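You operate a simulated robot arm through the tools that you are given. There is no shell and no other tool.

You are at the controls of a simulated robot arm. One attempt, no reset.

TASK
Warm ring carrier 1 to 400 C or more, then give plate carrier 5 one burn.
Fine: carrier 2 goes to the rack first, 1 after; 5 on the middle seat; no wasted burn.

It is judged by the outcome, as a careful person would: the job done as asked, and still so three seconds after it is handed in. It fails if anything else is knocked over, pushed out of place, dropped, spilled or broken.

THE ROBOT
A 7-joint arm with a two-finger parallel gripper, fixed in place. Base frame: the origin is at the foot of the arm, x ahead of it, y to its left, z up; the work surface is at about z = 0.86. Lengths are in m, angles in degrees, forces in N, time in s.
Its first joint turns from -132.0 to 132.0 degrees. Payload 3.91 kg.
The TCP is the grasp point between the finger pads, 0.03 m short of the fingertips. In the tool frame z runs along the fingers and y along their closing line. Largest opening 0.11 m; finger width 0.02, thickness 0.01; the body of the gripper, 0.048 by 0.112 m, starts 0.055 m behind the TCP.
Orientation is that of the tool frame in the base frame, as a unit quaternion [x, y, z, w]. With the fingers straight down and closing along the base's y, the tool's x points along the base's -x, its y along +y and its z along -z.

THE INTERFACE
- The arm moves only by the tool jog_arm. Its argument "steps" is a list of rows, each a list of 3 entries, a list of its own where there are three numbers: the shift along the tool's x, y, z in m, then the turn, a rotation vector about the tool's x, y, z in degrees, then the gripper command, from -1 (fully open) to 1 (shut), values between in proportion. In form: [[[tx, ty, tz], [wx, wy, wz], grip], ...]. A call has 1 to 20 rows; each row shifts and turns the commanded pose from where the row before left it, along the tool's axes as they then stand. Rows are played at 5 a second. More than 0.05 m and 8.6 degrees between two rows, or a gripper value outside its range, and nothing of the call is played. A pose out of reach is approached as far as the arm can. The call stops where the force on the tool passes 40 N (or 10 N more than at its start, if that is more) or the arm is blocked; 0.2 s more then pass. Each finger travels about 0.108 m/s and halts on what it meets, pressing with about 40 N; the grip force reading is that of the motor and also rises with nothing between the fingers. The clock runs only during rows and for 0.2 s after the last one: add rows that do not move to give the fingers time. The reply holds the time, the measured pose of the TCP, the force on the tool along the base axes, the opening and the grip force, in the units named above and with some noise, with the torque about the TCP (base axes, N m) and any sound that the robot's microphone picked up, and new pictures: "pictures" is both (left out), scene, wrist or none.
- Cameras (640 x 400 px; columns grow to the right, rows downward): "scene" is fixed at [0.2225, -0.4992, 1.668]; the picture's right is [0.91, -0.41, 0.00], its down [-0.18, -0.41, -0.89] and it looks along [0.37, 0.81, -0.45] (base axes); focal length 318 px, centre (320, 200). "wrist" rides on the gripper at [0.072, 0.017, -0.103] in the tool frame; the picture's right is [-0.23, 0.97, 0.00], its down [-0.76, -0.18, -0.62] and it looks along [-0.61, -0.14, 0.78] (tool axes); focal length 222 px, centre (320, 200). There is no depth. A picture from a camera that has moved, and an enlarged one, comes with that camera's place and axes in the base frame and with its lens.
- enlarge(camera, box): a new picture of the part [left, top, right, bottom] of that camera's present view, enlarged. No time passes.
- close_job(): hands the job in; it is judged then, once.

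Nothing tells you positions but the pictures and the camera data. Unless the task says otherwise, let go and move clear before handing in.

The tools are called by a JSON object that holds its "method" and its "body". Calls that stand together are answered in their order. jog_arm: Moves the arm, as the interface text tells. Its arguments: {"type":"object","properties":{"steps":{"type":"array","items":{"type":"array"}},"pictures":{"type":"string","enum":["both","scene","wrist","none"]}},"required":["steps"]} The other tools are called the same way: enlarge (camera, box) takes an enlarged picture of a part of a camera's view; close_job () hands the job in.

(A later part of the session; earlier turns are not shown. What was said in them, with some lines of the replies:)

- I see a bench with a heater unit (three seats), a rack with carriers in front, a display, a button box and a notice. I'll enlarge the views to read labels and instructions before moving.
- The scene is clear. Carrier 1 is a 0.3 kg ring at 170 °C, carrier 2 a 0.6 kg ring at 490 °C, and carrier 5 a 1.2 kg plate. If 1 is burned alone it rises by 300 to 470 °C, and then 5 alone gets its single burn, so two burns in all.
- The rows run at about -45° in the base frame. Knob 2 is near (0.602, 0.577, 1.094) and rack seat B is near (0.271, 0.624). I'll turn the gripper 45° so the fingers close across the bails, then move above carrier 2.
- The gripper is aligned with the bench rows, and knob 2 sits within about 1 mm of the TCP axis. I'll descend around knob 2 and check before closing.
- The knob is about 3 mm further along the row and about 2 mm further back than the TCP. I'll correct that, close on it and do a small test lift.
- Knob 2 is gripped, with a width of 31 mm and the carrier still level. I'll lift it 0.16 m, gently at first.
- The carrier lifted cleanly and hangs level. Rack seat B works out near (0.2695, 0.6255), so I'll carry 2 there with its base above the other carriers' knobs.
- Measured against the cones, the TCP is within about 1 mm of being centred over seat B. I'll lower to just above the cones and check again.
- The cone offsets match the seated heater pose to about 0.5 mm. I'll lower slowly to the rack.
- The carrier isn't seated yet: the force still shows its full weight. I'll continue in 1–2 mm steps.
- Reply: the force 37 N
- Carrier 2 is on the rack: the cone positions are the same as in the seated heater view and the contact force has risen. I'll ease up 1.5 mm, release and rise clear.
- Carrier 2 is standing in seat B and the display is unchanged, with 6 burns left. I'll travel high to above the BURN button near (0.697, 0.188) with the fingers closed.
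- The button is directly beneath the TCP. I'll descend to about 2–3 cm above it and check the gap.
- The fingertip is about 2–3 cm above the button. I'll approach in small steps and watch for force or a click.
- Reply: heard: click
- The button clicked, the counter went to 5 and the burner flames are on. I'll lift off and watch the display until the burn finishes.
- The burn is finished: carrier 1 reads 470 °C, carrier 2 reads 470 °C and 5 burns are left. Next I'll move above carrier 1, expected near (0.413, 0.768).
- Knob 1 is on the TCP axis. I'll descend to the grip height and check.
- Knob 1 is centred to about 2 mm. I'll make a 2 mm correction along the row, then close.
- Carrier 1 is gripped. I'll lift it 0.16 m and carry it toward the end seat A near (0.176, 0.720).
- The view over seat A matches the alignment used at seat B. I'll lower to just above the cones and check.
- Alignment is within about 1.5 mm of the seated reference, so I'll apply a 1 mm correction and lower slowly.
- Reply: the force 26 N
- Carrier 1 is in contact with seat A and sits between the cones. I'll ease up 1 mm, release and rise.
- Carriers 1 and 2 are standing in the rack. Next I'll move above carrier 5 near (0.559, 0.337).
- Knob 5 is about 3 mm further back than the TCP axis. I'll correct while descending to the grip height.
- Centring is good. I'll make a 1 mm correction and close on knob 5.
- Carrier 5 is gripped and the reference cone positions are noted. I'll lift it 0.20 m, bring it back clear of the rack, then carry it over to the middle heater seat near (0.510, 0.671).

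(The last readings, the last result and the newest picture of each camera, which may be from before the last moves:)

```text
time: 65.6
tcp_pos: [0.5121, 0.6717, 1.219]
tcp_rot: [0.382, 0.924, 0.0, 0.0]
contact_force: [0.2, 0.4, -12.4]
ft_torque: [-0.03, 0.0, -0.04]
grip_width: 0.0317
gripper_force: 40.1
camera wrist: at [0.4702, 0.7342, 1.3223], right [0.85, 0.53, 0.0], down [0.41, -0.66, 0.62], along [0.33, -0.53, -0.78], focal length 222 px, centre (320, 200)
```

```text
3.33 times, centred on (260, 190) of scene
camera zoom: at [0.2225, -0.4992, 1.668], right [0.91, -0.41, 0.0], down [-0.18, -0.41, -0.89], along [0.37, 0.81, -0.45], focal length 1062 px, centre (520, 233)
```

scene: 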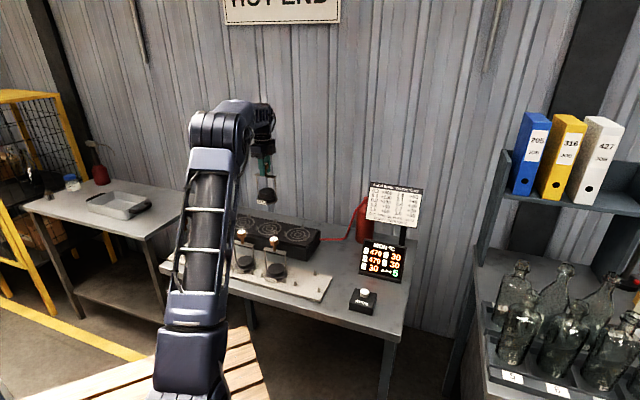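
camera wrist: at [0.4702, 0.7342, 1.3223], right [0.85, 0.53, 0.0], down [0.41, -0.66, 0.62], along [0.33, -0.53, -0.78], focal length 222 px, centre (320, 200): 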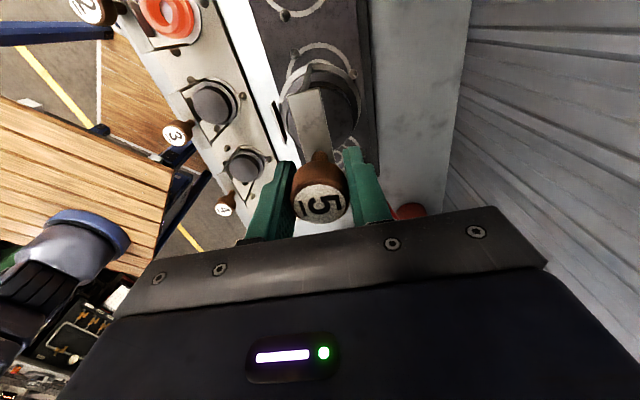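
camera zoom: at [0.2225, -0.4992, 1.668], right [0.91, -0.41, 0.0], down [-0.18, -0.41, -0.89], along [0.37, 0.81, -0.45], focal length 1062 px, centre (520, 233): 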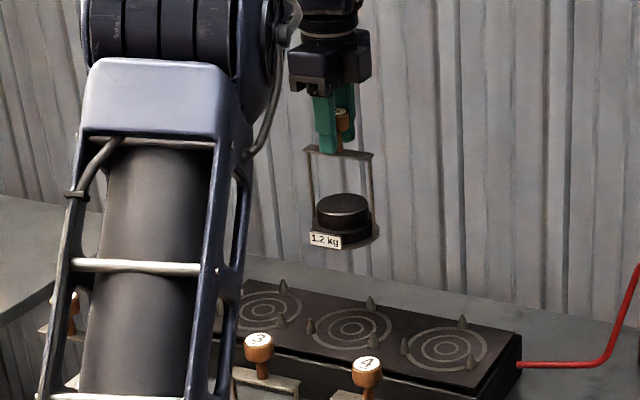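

Carrier 5 is over the middle seat within about 1 mm. I'll lower to about 2 cm above seating and check.

{"method": "jog_arm", "body": {"steps": [[[0, -0.001, 0.008], [0, 0, 0], 1], [[0, 0, 0.015], [0, 0, 0], 1], [[0, 0, 0.02], [0, 0, 0], 1], [[0, 0, 0.02], [0, 0, 0], 1], [[0, 0, 0.02], [0, 0, 0], 1], [[0, 0, 0.015], [0, 0, 0], 1], [[0, 0, 0.007], [0, 0, 0], 1], [[0, 0, 0], [0, 0, 0], 1], [[0, 0, 0], [0, 0, 0], 1]]}}

{"method": "enlarge", "body": {"camera": "wrist", "box": [200, 0, 440, 150]}}

{"method": "enlarge", "body": {"camera": "scene", "box": [220, 190, 316, 250]}}

```text
time: 67.6
tcp_pos: [0.5091, 0.6728, 1.1145]
tcp_rot: [0.383, 0.924, 0.0, 0.0]
contact_force: [1.7, 0.8, -13.1]
ft_torque: [-0.01, 0.01, 0.02]
grip_width: 0.0317
gripper_force: 40.0
camera wrist: at [0.4695, 0.7345, 1.2167], right [0.85, 0.53, 0.0], down [0.41, -0.66, 0.62], along [0.33, -0.53, -0.78], focal length 222 px, centre (320, 200)
```

scene: 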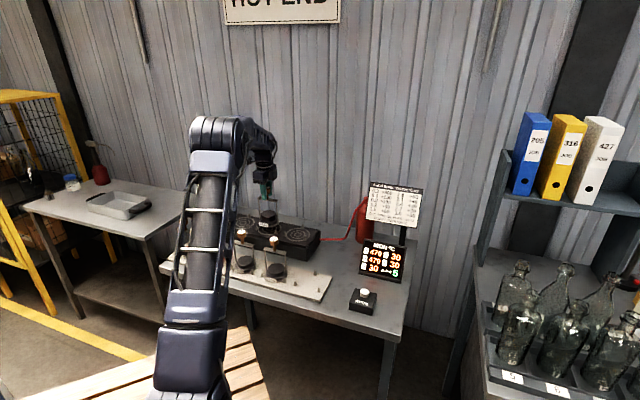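
wrist: 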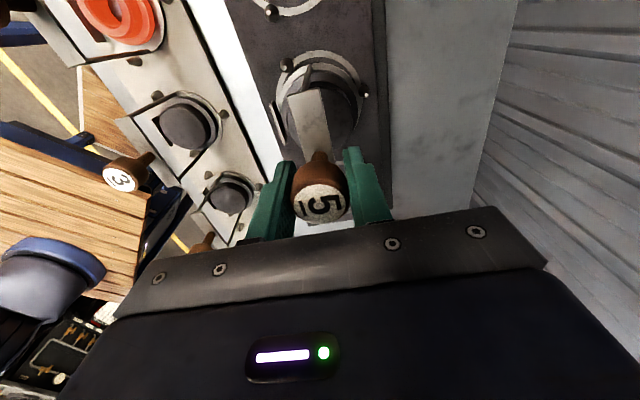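

```text
2.67 times, centred on (320, 75) of wrist
camera zoom: at [0.4695, 0.7345, 1.2167], right [0.85, 0.53, 0.0], down [0.41, -0.66, 0.62], along [0.33, -0.53, -0.78], focal length 592 px, centre (320, 533)
```

zoom: 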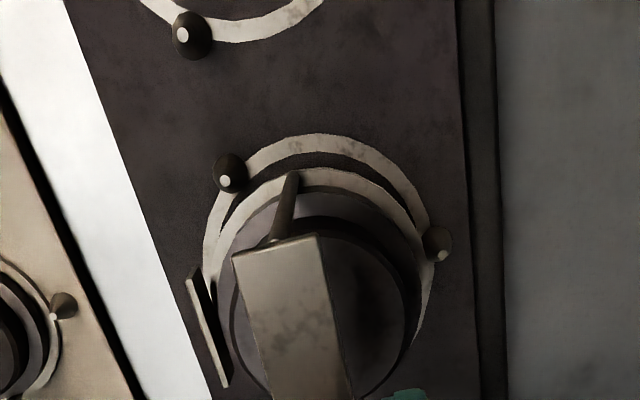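

```text
6.67 times, centred on (268, 220) of scene
camera zoom: at [0.2225, -0.4992, 1.668], right [0.91, -0.41, 0.0], down [-0.18, -0.41, -0.89], along [0.37, 0.81, -0.45], focal length 2123 px, centre (667, 67)
```

zoom: 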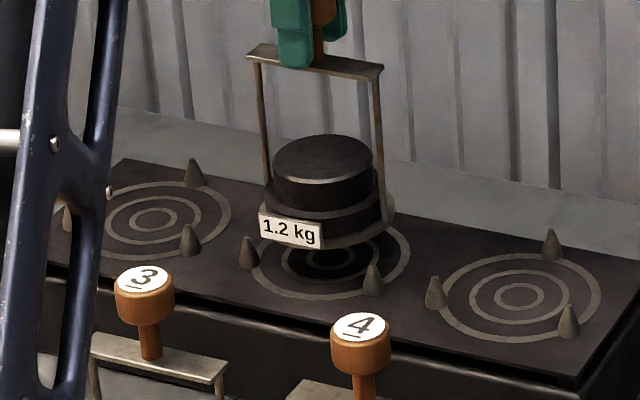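

Alignment is within about 1 mm. I'll apply a small correction and lower slowly to the seat.

{"method": "jog_arm", "body": {"steps": [[[-0.001, -0.0005, 0.006], [0, 0, 0], 1], [[0, 0, 0.01], [0, 0, 0], 1], [[0, 0, 0.008], [0, 0, 0], 1], [[0, 0, 0.004], [0, 0, 0], 1], [[0, 0, 0.002], [0, 0, 0], 1], [[0, 0, 0], [0, 0, 0], 1]], "pictures": "wrist"}}

{"method": "enlarge", "body": {"camera": "wrist", "box": [200, 0, 440, 150]}}

```text
time: 69.0
tcp_pos: [0.5118, 0.6707, 1.0835]
tcp_rot: [0.382, 0.924, 0.0, 0.001]
contact_force: [0.0, 1.0, -12.7]
ft_torque: [0.0, 0.02, -0.04]
grip_width: 0.0317
gripper_force: 40.1
camera wrist: at [0.4699, 0.7329, 1.1868], right [0.85, 0.53, 0.0], down [0.41, -0.66, 0.62], along [0.33, -0.53, -0.78], focal length 222 px, centre (320, 200)
```

wrist: 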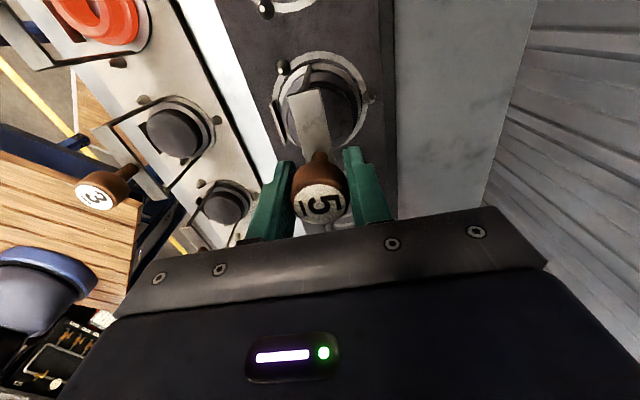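

```text
2.67 times, centred on (320, 75) of wrist
camera zoom: at [0.4699, 0.7329, 1.1868], right [0.85, 0.53, 0.0], down [0.41, -0.66, 0.62], along [0.33, -0.53, -0.78], focal length 592 px, centre (320, 533)
```

zoom: 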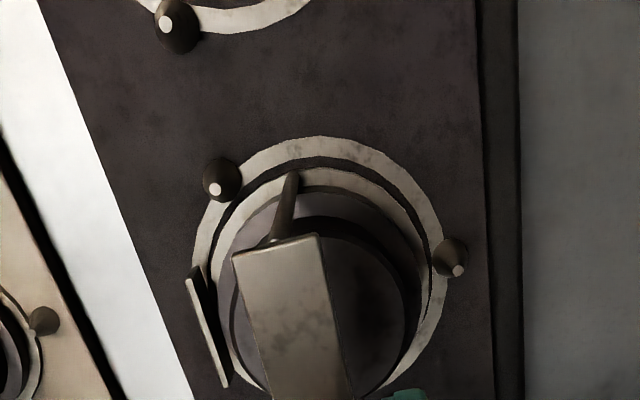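

{"method": "jog_arm", "body": {"steps": [[[0, 0, 0.0015], [0, 0, 0], 1], [[0, 0, 0.001], [0, 0, 0], 1], [[0, 0, 0], [0, 0, 0], 1]], "pictures": "none"}}

```text
time: 69.8
tcp_pos: [0.5091, 0.67, 1.0816]
tcp_rot: [0.383, 0.924, 0.0, 0.0]
contact_force: [0.7, 0.1, -11.5]
ft_torque: [0.07, -0.16, -0.02]
grip_width: 0.0318
gripper_force: 39.3
```

{"method": "jog_arm", "body": {"steps": [[[0, 0, 0.001], [0, 0, 0], 1], [[0, 0, 0], [0, 0, 0], 1]], "pictures": "wrist"}}

{"method": "enlarge", "body": {"camera": "wrist", "box": [200, 0, 440, 150]}}

{"method": "enlarge", "body": {"camera": "scene", "box": [220, 190, 316, 250]}}

```text
time: 70.4
tcp_pos: [0.5103, 0.67, 1.0815]
tcp_rot: [0.382, 0.924, 0.0, 0.0]
contact_force: [1.2, -2.8, 0.4]
ft_torque: [-0.56, 0.19, 0.06]
grip_width: 0.0316
gripper_force: 40.1
camera wrist: at [0.4699, 0.7323, 1.1848], right [0.85, 0.53, 0.0], down [0.41, -0.66, 0.62], along [0.33, -0.53, -0.78], focal length 222 px, centre (320, 200)
```

wrist: 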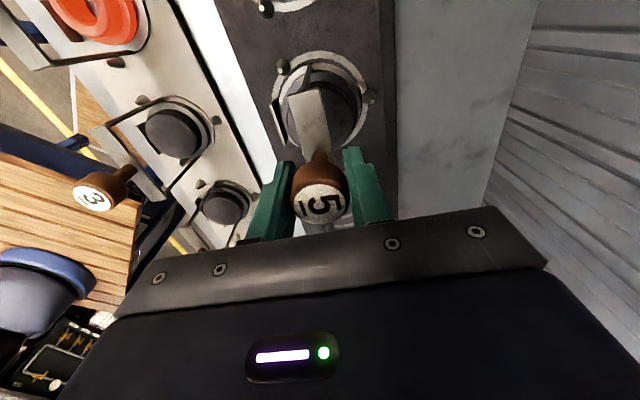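

```text
2.67 times, centred on (320, 75) of wrist
camera zoom: at [0.4699, 0.7323, 1.1848], right [0.85, 0.53, 0.0], down [0.41, -0.66, 0.62], along [0.33, -0.53, -0.78], focal length 592 px, centre (320, 533)
```

zoom: 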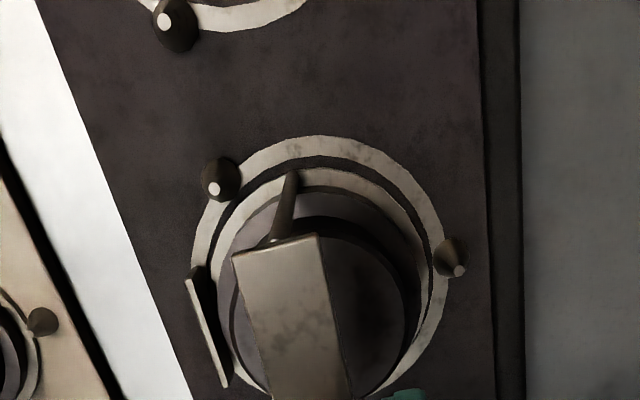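

```text
6.67 times, centred on (268, 220) of scene
camera zoom: at [0.2225, -0.4992, 1.668], right [0.91, -0.41, 0.0], down [-0.18, -0.41, -0.89], along [0.37, 0.81, -0.45], focal length 2123 px, centre (667, 67)
```

zoom: 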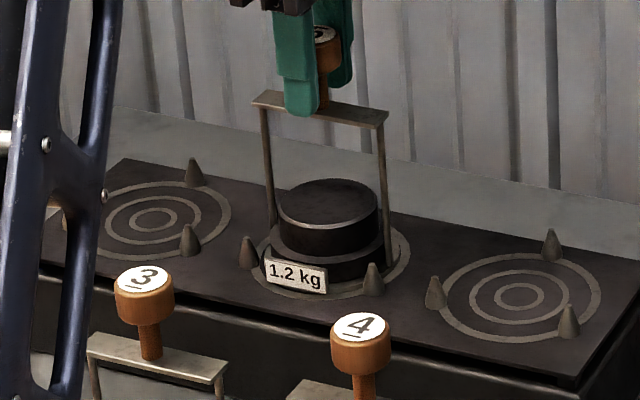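

Carrier 5's weight is now on the heater, at the expected seated height. I'll press 1 mm more to confirm, then ease back and release.

{"method": "jog_arm", "body": {"steps": [[[0, 0, 0.001], [0, 0, 0], 1], [[0, 0, 0], [0, 0, 0], 1]], "pictures": "none"}}

{"method": "jog_arm", "body": {"steps": [[[0, 0, -0.001], [0, 0, 0], 1], [[0, 0, 0], [0, 0, 0], 0.5], [[0, 0, 0], [0, 0, 0], 0], [[0, 0, 0], [0, 0, 0], -0.5], [[0, 0, 0], [0, 0, 0], -1], [[0, 0, 0], [0, 0, 0], -1], [[0, 0, -0.02], [0, 0, 0], -1], [[0, 0, -0.04], [0, 0, 0], -1], [[0, 0, -0.04], [0, 0, 0], -1], [[0, 0, -0.04], [0, 0, 0], -1], [[0, 0, -0.02], [0, 0, 0], -1], [[0, 0, 0], [0, 0, 0], -1]]}}

{"method": "enlarge", "body": {"camera": "scene", "box": [220, 190, 316, 250]}}

{"method": "enlarge", "body": {"camera": "wrist", "box": [200, 0, 440, 150]}}

```text
time: 71.0
tcp_pos: [0.5097, 0.6702, 1.0817]
tcp_rot: [0.383, 0.924, 0.0, 0.001]
contact_force: [3.5, -4.3, 13.3]
ft_torque: [-0.69, -0.09, 0.06]
grip_width: 0.0317
gripper_force: 40.0
```

```text
time: 73.6
tcp_pos: [0.5096, 0.6701, 1.242]
tcp_rot: [0.383, 0.924, 0.0, 0.0]
contact_force: [0.3, -0.2, 0.1]
ft_torque: [-0.02, 0.02, 0.0]
grip_width: 0.1101
gripper_force: 0.1
camera wrist: at [0.4698, 0.7331, 1.3447], right [0.85, 0.53, 0.0], down [0.41, -0.66, 0.62], along [0.33, -0.53, -0.78], focal length 222 px, centre (320, 200)
```

scene: 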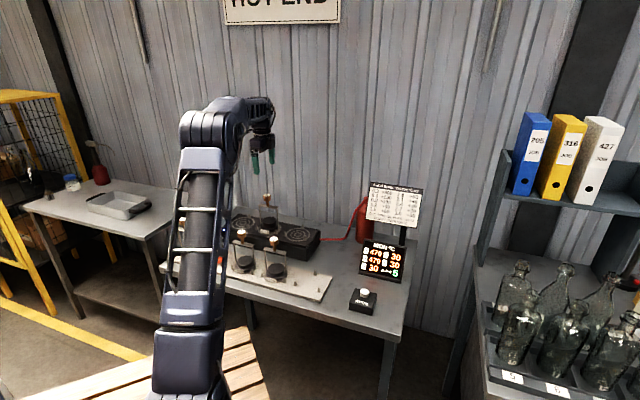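
wrist: 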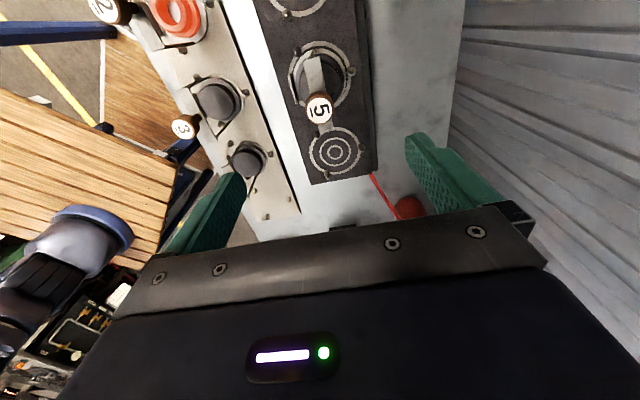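

```text
6.67 times, centred on (268, 220) of scene
camera zoom: at [0.2225, -0.4992, 1.668], right [0.91, -0.41, 0.0], down [-0.18, -0.41, -0.89], along [0.37, 0.81, -0.45], focal length 2123 px, centre (667, 67)
```

zoom: 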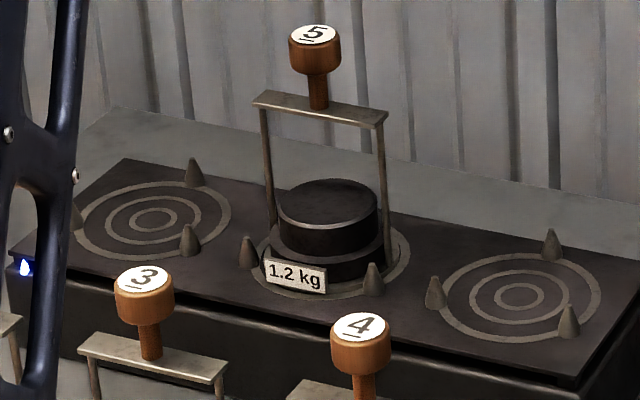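

```text
2.67 times, centred on (320, 75) of wrist
camera zoom: at [0.4698, 0.7331, 1.3447], right [0.85, 0.53, 0.0], down [0.41, -0.66, 0.62], along [0.33, -0.53, -0.78], focal length 592 px, centre (320, 533)
```

zoom: 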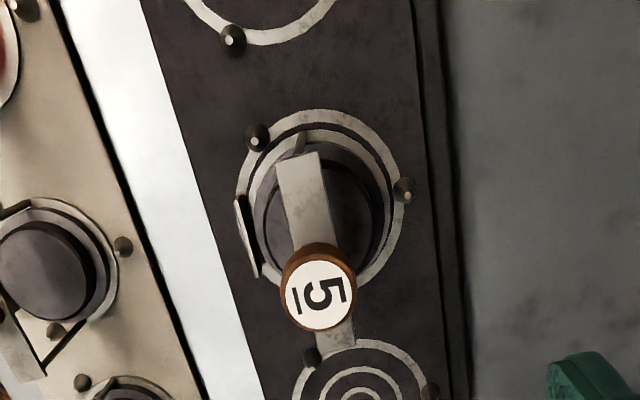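

Carrier 5 stands in the middle seat between its cones. I'll move back over the BURN button, keeping clear of the sign, with the fingers closed.

{"method": "jog_arm", "body": {"steps": [[[0, -0.02, 0], [0, 0, 0], -1], [[-0.01, -0.035, 0], [0, 0, 0], 0], [[-0.02, -0.035, 0], [0, 0, 0], 1], [[-0.03, -0.035, 0], [0, 0, 0], 1], [[-0.035, -0.035, 0], [0, 0, 0], 1], [[-0.04, -0.03, 0], [0, 0, 0], 1], [[-0.045, -0.0185, 0], [0, 0, 0], 1], [[-0.045, 0, 0], [0, 0, 0], 1], [[-0.045, 0, 0], [0, 0, 0], 1], [[-0.045, 0, 0], [0, 0, 0], 1], [[-0.045, 0, 0], [0, 0, 0], 1], [[-0.045, 0, 0], [0, 0, 0], 1], [[-0.04, 0, 0], [0, 0, 0], 1], [[-0.02, 0, 0], [0, 0, 0], 1], [[-0.0078, 0, 0], [0, 0, 0], 1], [[0, 0, 0], [0, 0, 0], 1], [[0, 0, 0], [0, 0, 0], 1]]}}

{"method": "enlarge", "body": {"camera": "wrist", "box": [220, 50, 420, 175]}}

{"method": "enlarge", "body": {"camera": "scene", "box": [180, 180, 340, 300]}}

```text
time: 77.2
tcp_pos: [0.698, 0.1894, 1.2418]
tcp_rot: [0.383, 0.924, 0.0, -0.001]
contact_force: [0.2, 0.5, 0.4]
ft_torque: [-0.03, 0.03, 0.04]
grip_width: 0.0
gripper_force: 37.7
camera wrist: at [0.6565, 0.2507, 1.3443], right [0.85, 0.53, 0.0], down [0.41, -0.66, 0.62], along [0.33, -0.53, -0.78], focal length 222 px, centre (320, 200)
```

scene: 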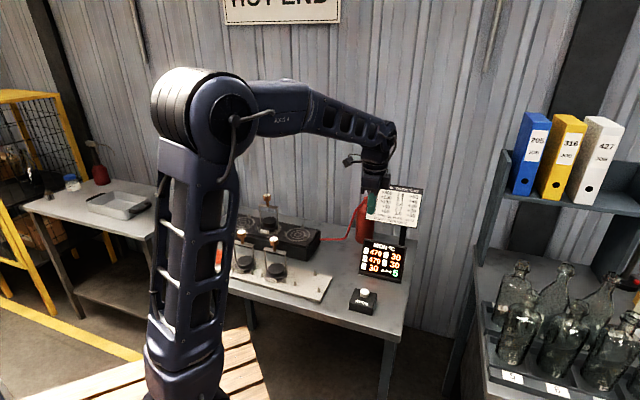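
wrist: 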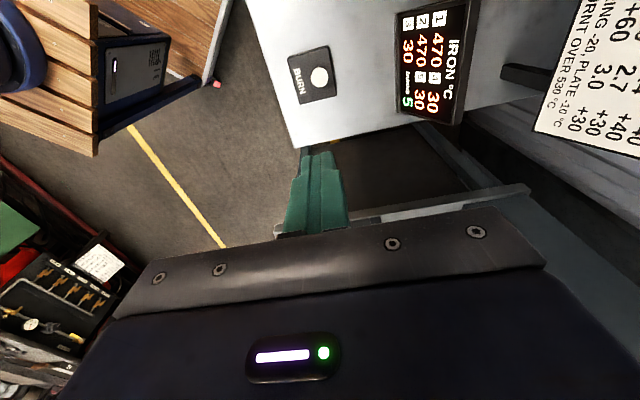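

```text
3.20 times, centred on (320, 112) of wrist
camera zoom: at [0.6565, 0.2507, 1.3443], right [0.85, 0.53, 0.0], down [0.41, -0.66, 0.62], along [0.33, -0.53, -0.78], focal length 711 px, centre (320, 480)
```

zoom: 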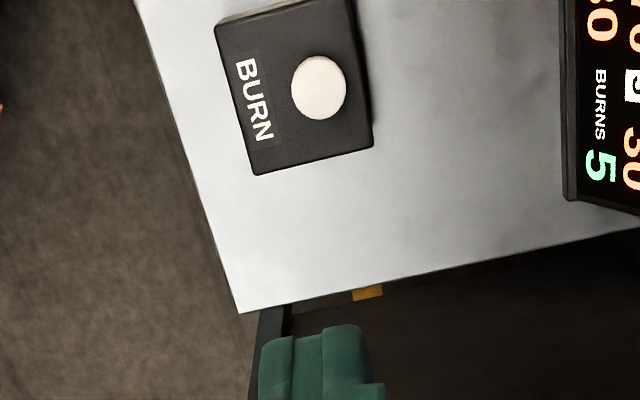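

```text
3.33 times, centred on (260, 240) of scene
camera zoom: at [0.2225, -0.4992, 1.668], right [0.91, -0.41, 0.0], down [-0.18, -0.41, -0.89], along [0.37, 0.81, -0.45], focal length 1062 px, centre (520, 67)
```

zoom: 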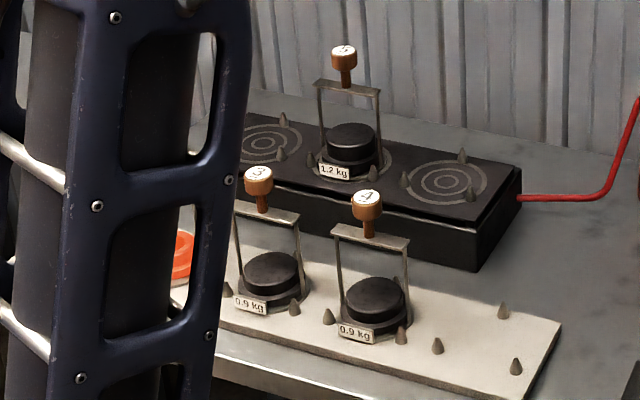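

The picture is the same as before the first press, and only carrier 5 is on the heater. I'll descend and press BURN once, in small steps.

{"method": "jog_arm", "body": {"steps": [[[0, 0, 0.04], [0, 0, 0], 1], [[0, 0, 0.04], [0, 0, 0], 1], [[0, 0, 0.04], [0, 0, 0], 1], [[0, 0, 0.04], [0, 0, 0], 1], [[0, 0, 0.04], [0, 0, 0], 1], [[0, 0, 0.04], [0, 0, 0], 1], [[0, 0, 0.035], [0, 0, 0], 1], [[0, 0, 0.015], [0, 0, 0], 1], [[0, 0, 0.007], [0, 0, 0], 1], [[0, 0, 0.002], [0, 0, 0], 1], [[0, 0, 0], [0, 0, 0], 1]], "pictures": "wrist"}}

```text
time: 79.6
tcp_pos: [0.6974, 0.1885, 0.941]
tcp_rot: [0.382, 0.924, 0.0, 0.0]
contact_force: [-0.7, 0.5, 0.0]
ft_torque: [0.01, -0.02, 0.01]
grip_width: 0.0
gripper_force: 37.6
camera wrist: at [0.6569, 0.251, 1.0452], right [0.85, 0.53, 0.0], down [0.41, -0.66, 0.62], along [0.33, -0.53, -0.78], focal length 222 px, centre (320, 200)
```

wrist: 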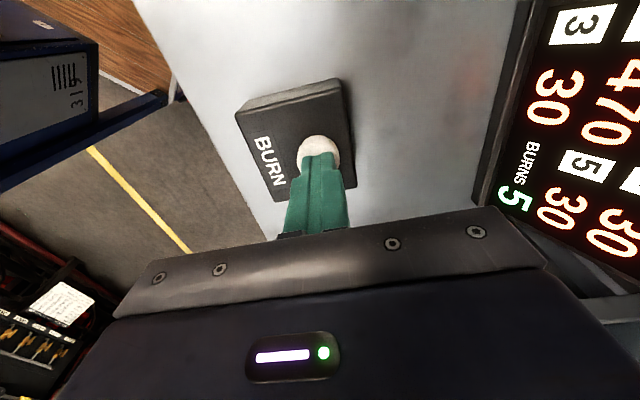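

{"method": "jog_arm", "body": {"steps": [[[0, 0, 0.0025], [0, 0, 0], 1], [[0, 0, 0.002], [0, 0, 0], 1], [[0, 0, 0], [0, 0, 0], 1]], "pictures": "wrist"}}

```text
time: 80.4
tcp_pos: [0.6977, 0.1873, 0.9371]
tcp_rot: [0.382, 0.924, 0.0, 0.0]
contact_force: [1.6, 0.8, 4.0]
ft_torque: [0.05, -0.09, 0.02]
grip_width: 0.0
gripper_force: 37.0
heard: click
camera wrist: at [0.6567, 0.2511, 1.0409], right [0.85, 0.53, 0.0], down [0.41, -0.66, 0.62], along [0.33, -0.53, -0.78], focal length 222 px, centre (320, 200)
```

wrist: 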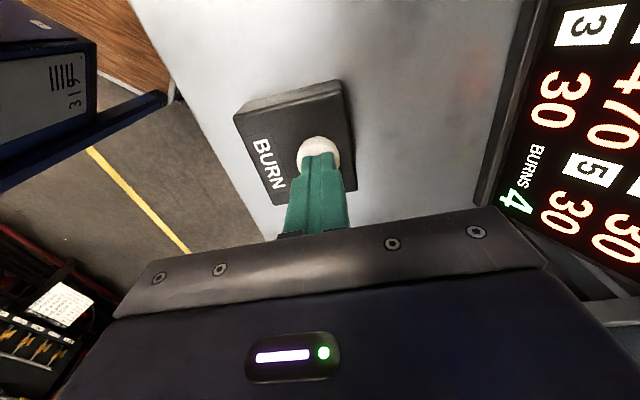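

The second burn has started and the counter shows 4. I'll lift straight up and wait for it to finish.

{"method": "jog_arm", "body": {"steps": [[[0, 0, -0.02], [0, 0, 0], 1], [[0, 0, -0.04], [0, 0, 0], 1], [[0, 0, -0.04], [0, 0, 0], 1], [[0, 0, -0.04], [0, 0, 0], 1], [[0, 0, -0.04], [0, 0, 0], 1], [[0, 0, -0.04], [0, 0, 0], 1], [[0, 0, -0.04], [0, 0, 0], 1], [[0, 0, -0.04], [0, 0, 0], 1], [[0, 0, 0], [0, 0, 0], 1], [[0, 0, 0], [0, 0, 0], 1], [[0, 0, 0], [0, 0, 0], 1], [[0, 0, 0], [0, 0, 0], 1], [[0, 0, 0], [0, 0, 0], 1], [[0, 0, 0], [0, 0, 0], 1]]}}

{"method": "enlarge", "body": {"camera": "scene", "box": [340, 230, 430, 320]}}

{"method": "enlarge", "body": {"camera": "scene", "box": [180, 180, 340, 300]}}

```text
time: 83.4
tcp_pos: [0.6992, 0.1887, 1.238]
tcp_rot: [0.384, 0.924, -0.001, 0.0]
contact_force: [-0.3, 0.2, -0.6]
ft_torque: [0.0, -0.01, -0.03]
grip_width: 0.0003
gripper_force: 37.5
camera wrist: at [0.6581, 0.2502, 1.3413], right [0.85, 0.53, 0.0], down [0.41, -0.66, 0.62], along [0.33, -0.53, -0.78], focal length 222 px, centre (320, 200)
```

scene: 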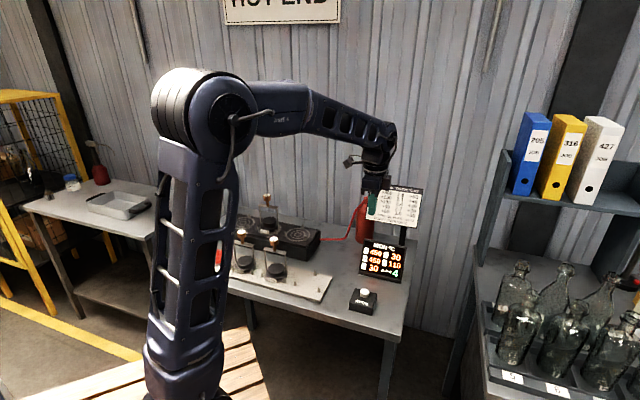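
wrist: 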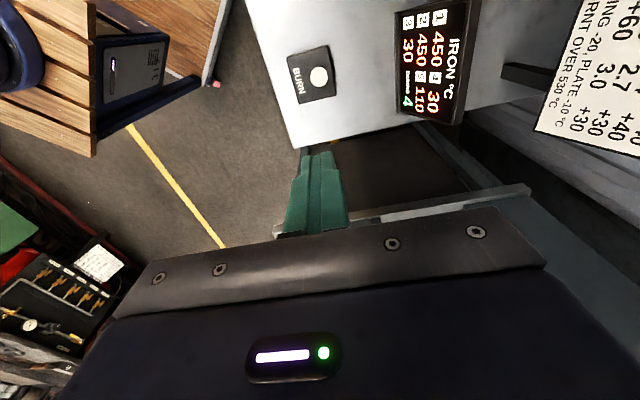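

```text
4.44 times, centred on (385, 275) of scene
camera zoom: at [0.2225, -0.4992, 1.668], right [0.91, -0.41, 0.0], down [-0.18, -0.41, -0.89], along [0.37, 0.81, -0.45], focal length 1416 px, centre (31, -133)
```

zoom: 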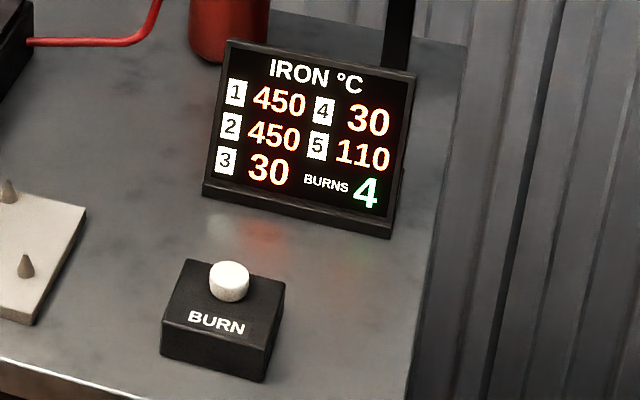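

```text
3.33 times, centred on (260, 240) of scene
camera zoom: at [0.2225, -0.4992, 1.668], right [0.91, -0.41, 0.0], down [-0.18, -0.41, -0.89], along [0.37, 0.81, -0.45], focal length 1062 px, centre (520, 67)
```

zoom: 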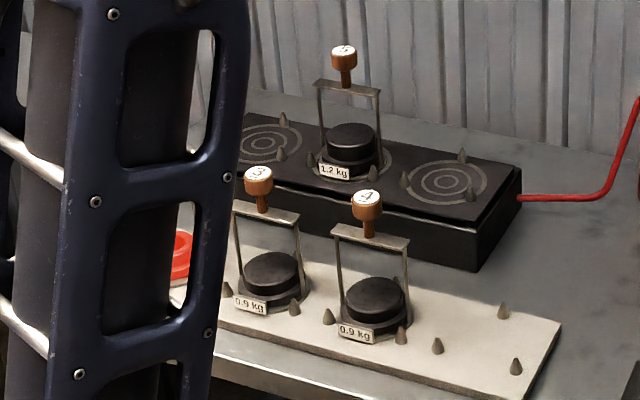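

The display shows carrier 1 at 450 °C, carrier 5 at 110 °C after its one burn, and 4 burns left, so two were used. Carriers 2 and 1 are in the rack, 5 is on the middle seat and the arm is clear, so I'm handing in.

{"method": "close_job", "body": {}}

```text
The job is handed in.
```

The job is done and handed in. Ring carrier 1 reached 470 °C, and plate carrier 5 got its one burn on the middle seat, going from 30 to 110 °C.

- **Order:** carrier 2 went to the rack first. Carrier 1 was burned alone and then racked at the end seat, next to carrier 2.
- **Burns:** two burns were used, leaving 4 on the counter, and none were wasted.
- **Final readings:** carriers 1 and 2 are both at 450 °C, having cooled 20 °C off the heater during the second burn. Carriers 3 and 4 are unchanged at 30 °C.

I saw nothing knocked over or moved out of place. The gripper is empty and clear above the button.
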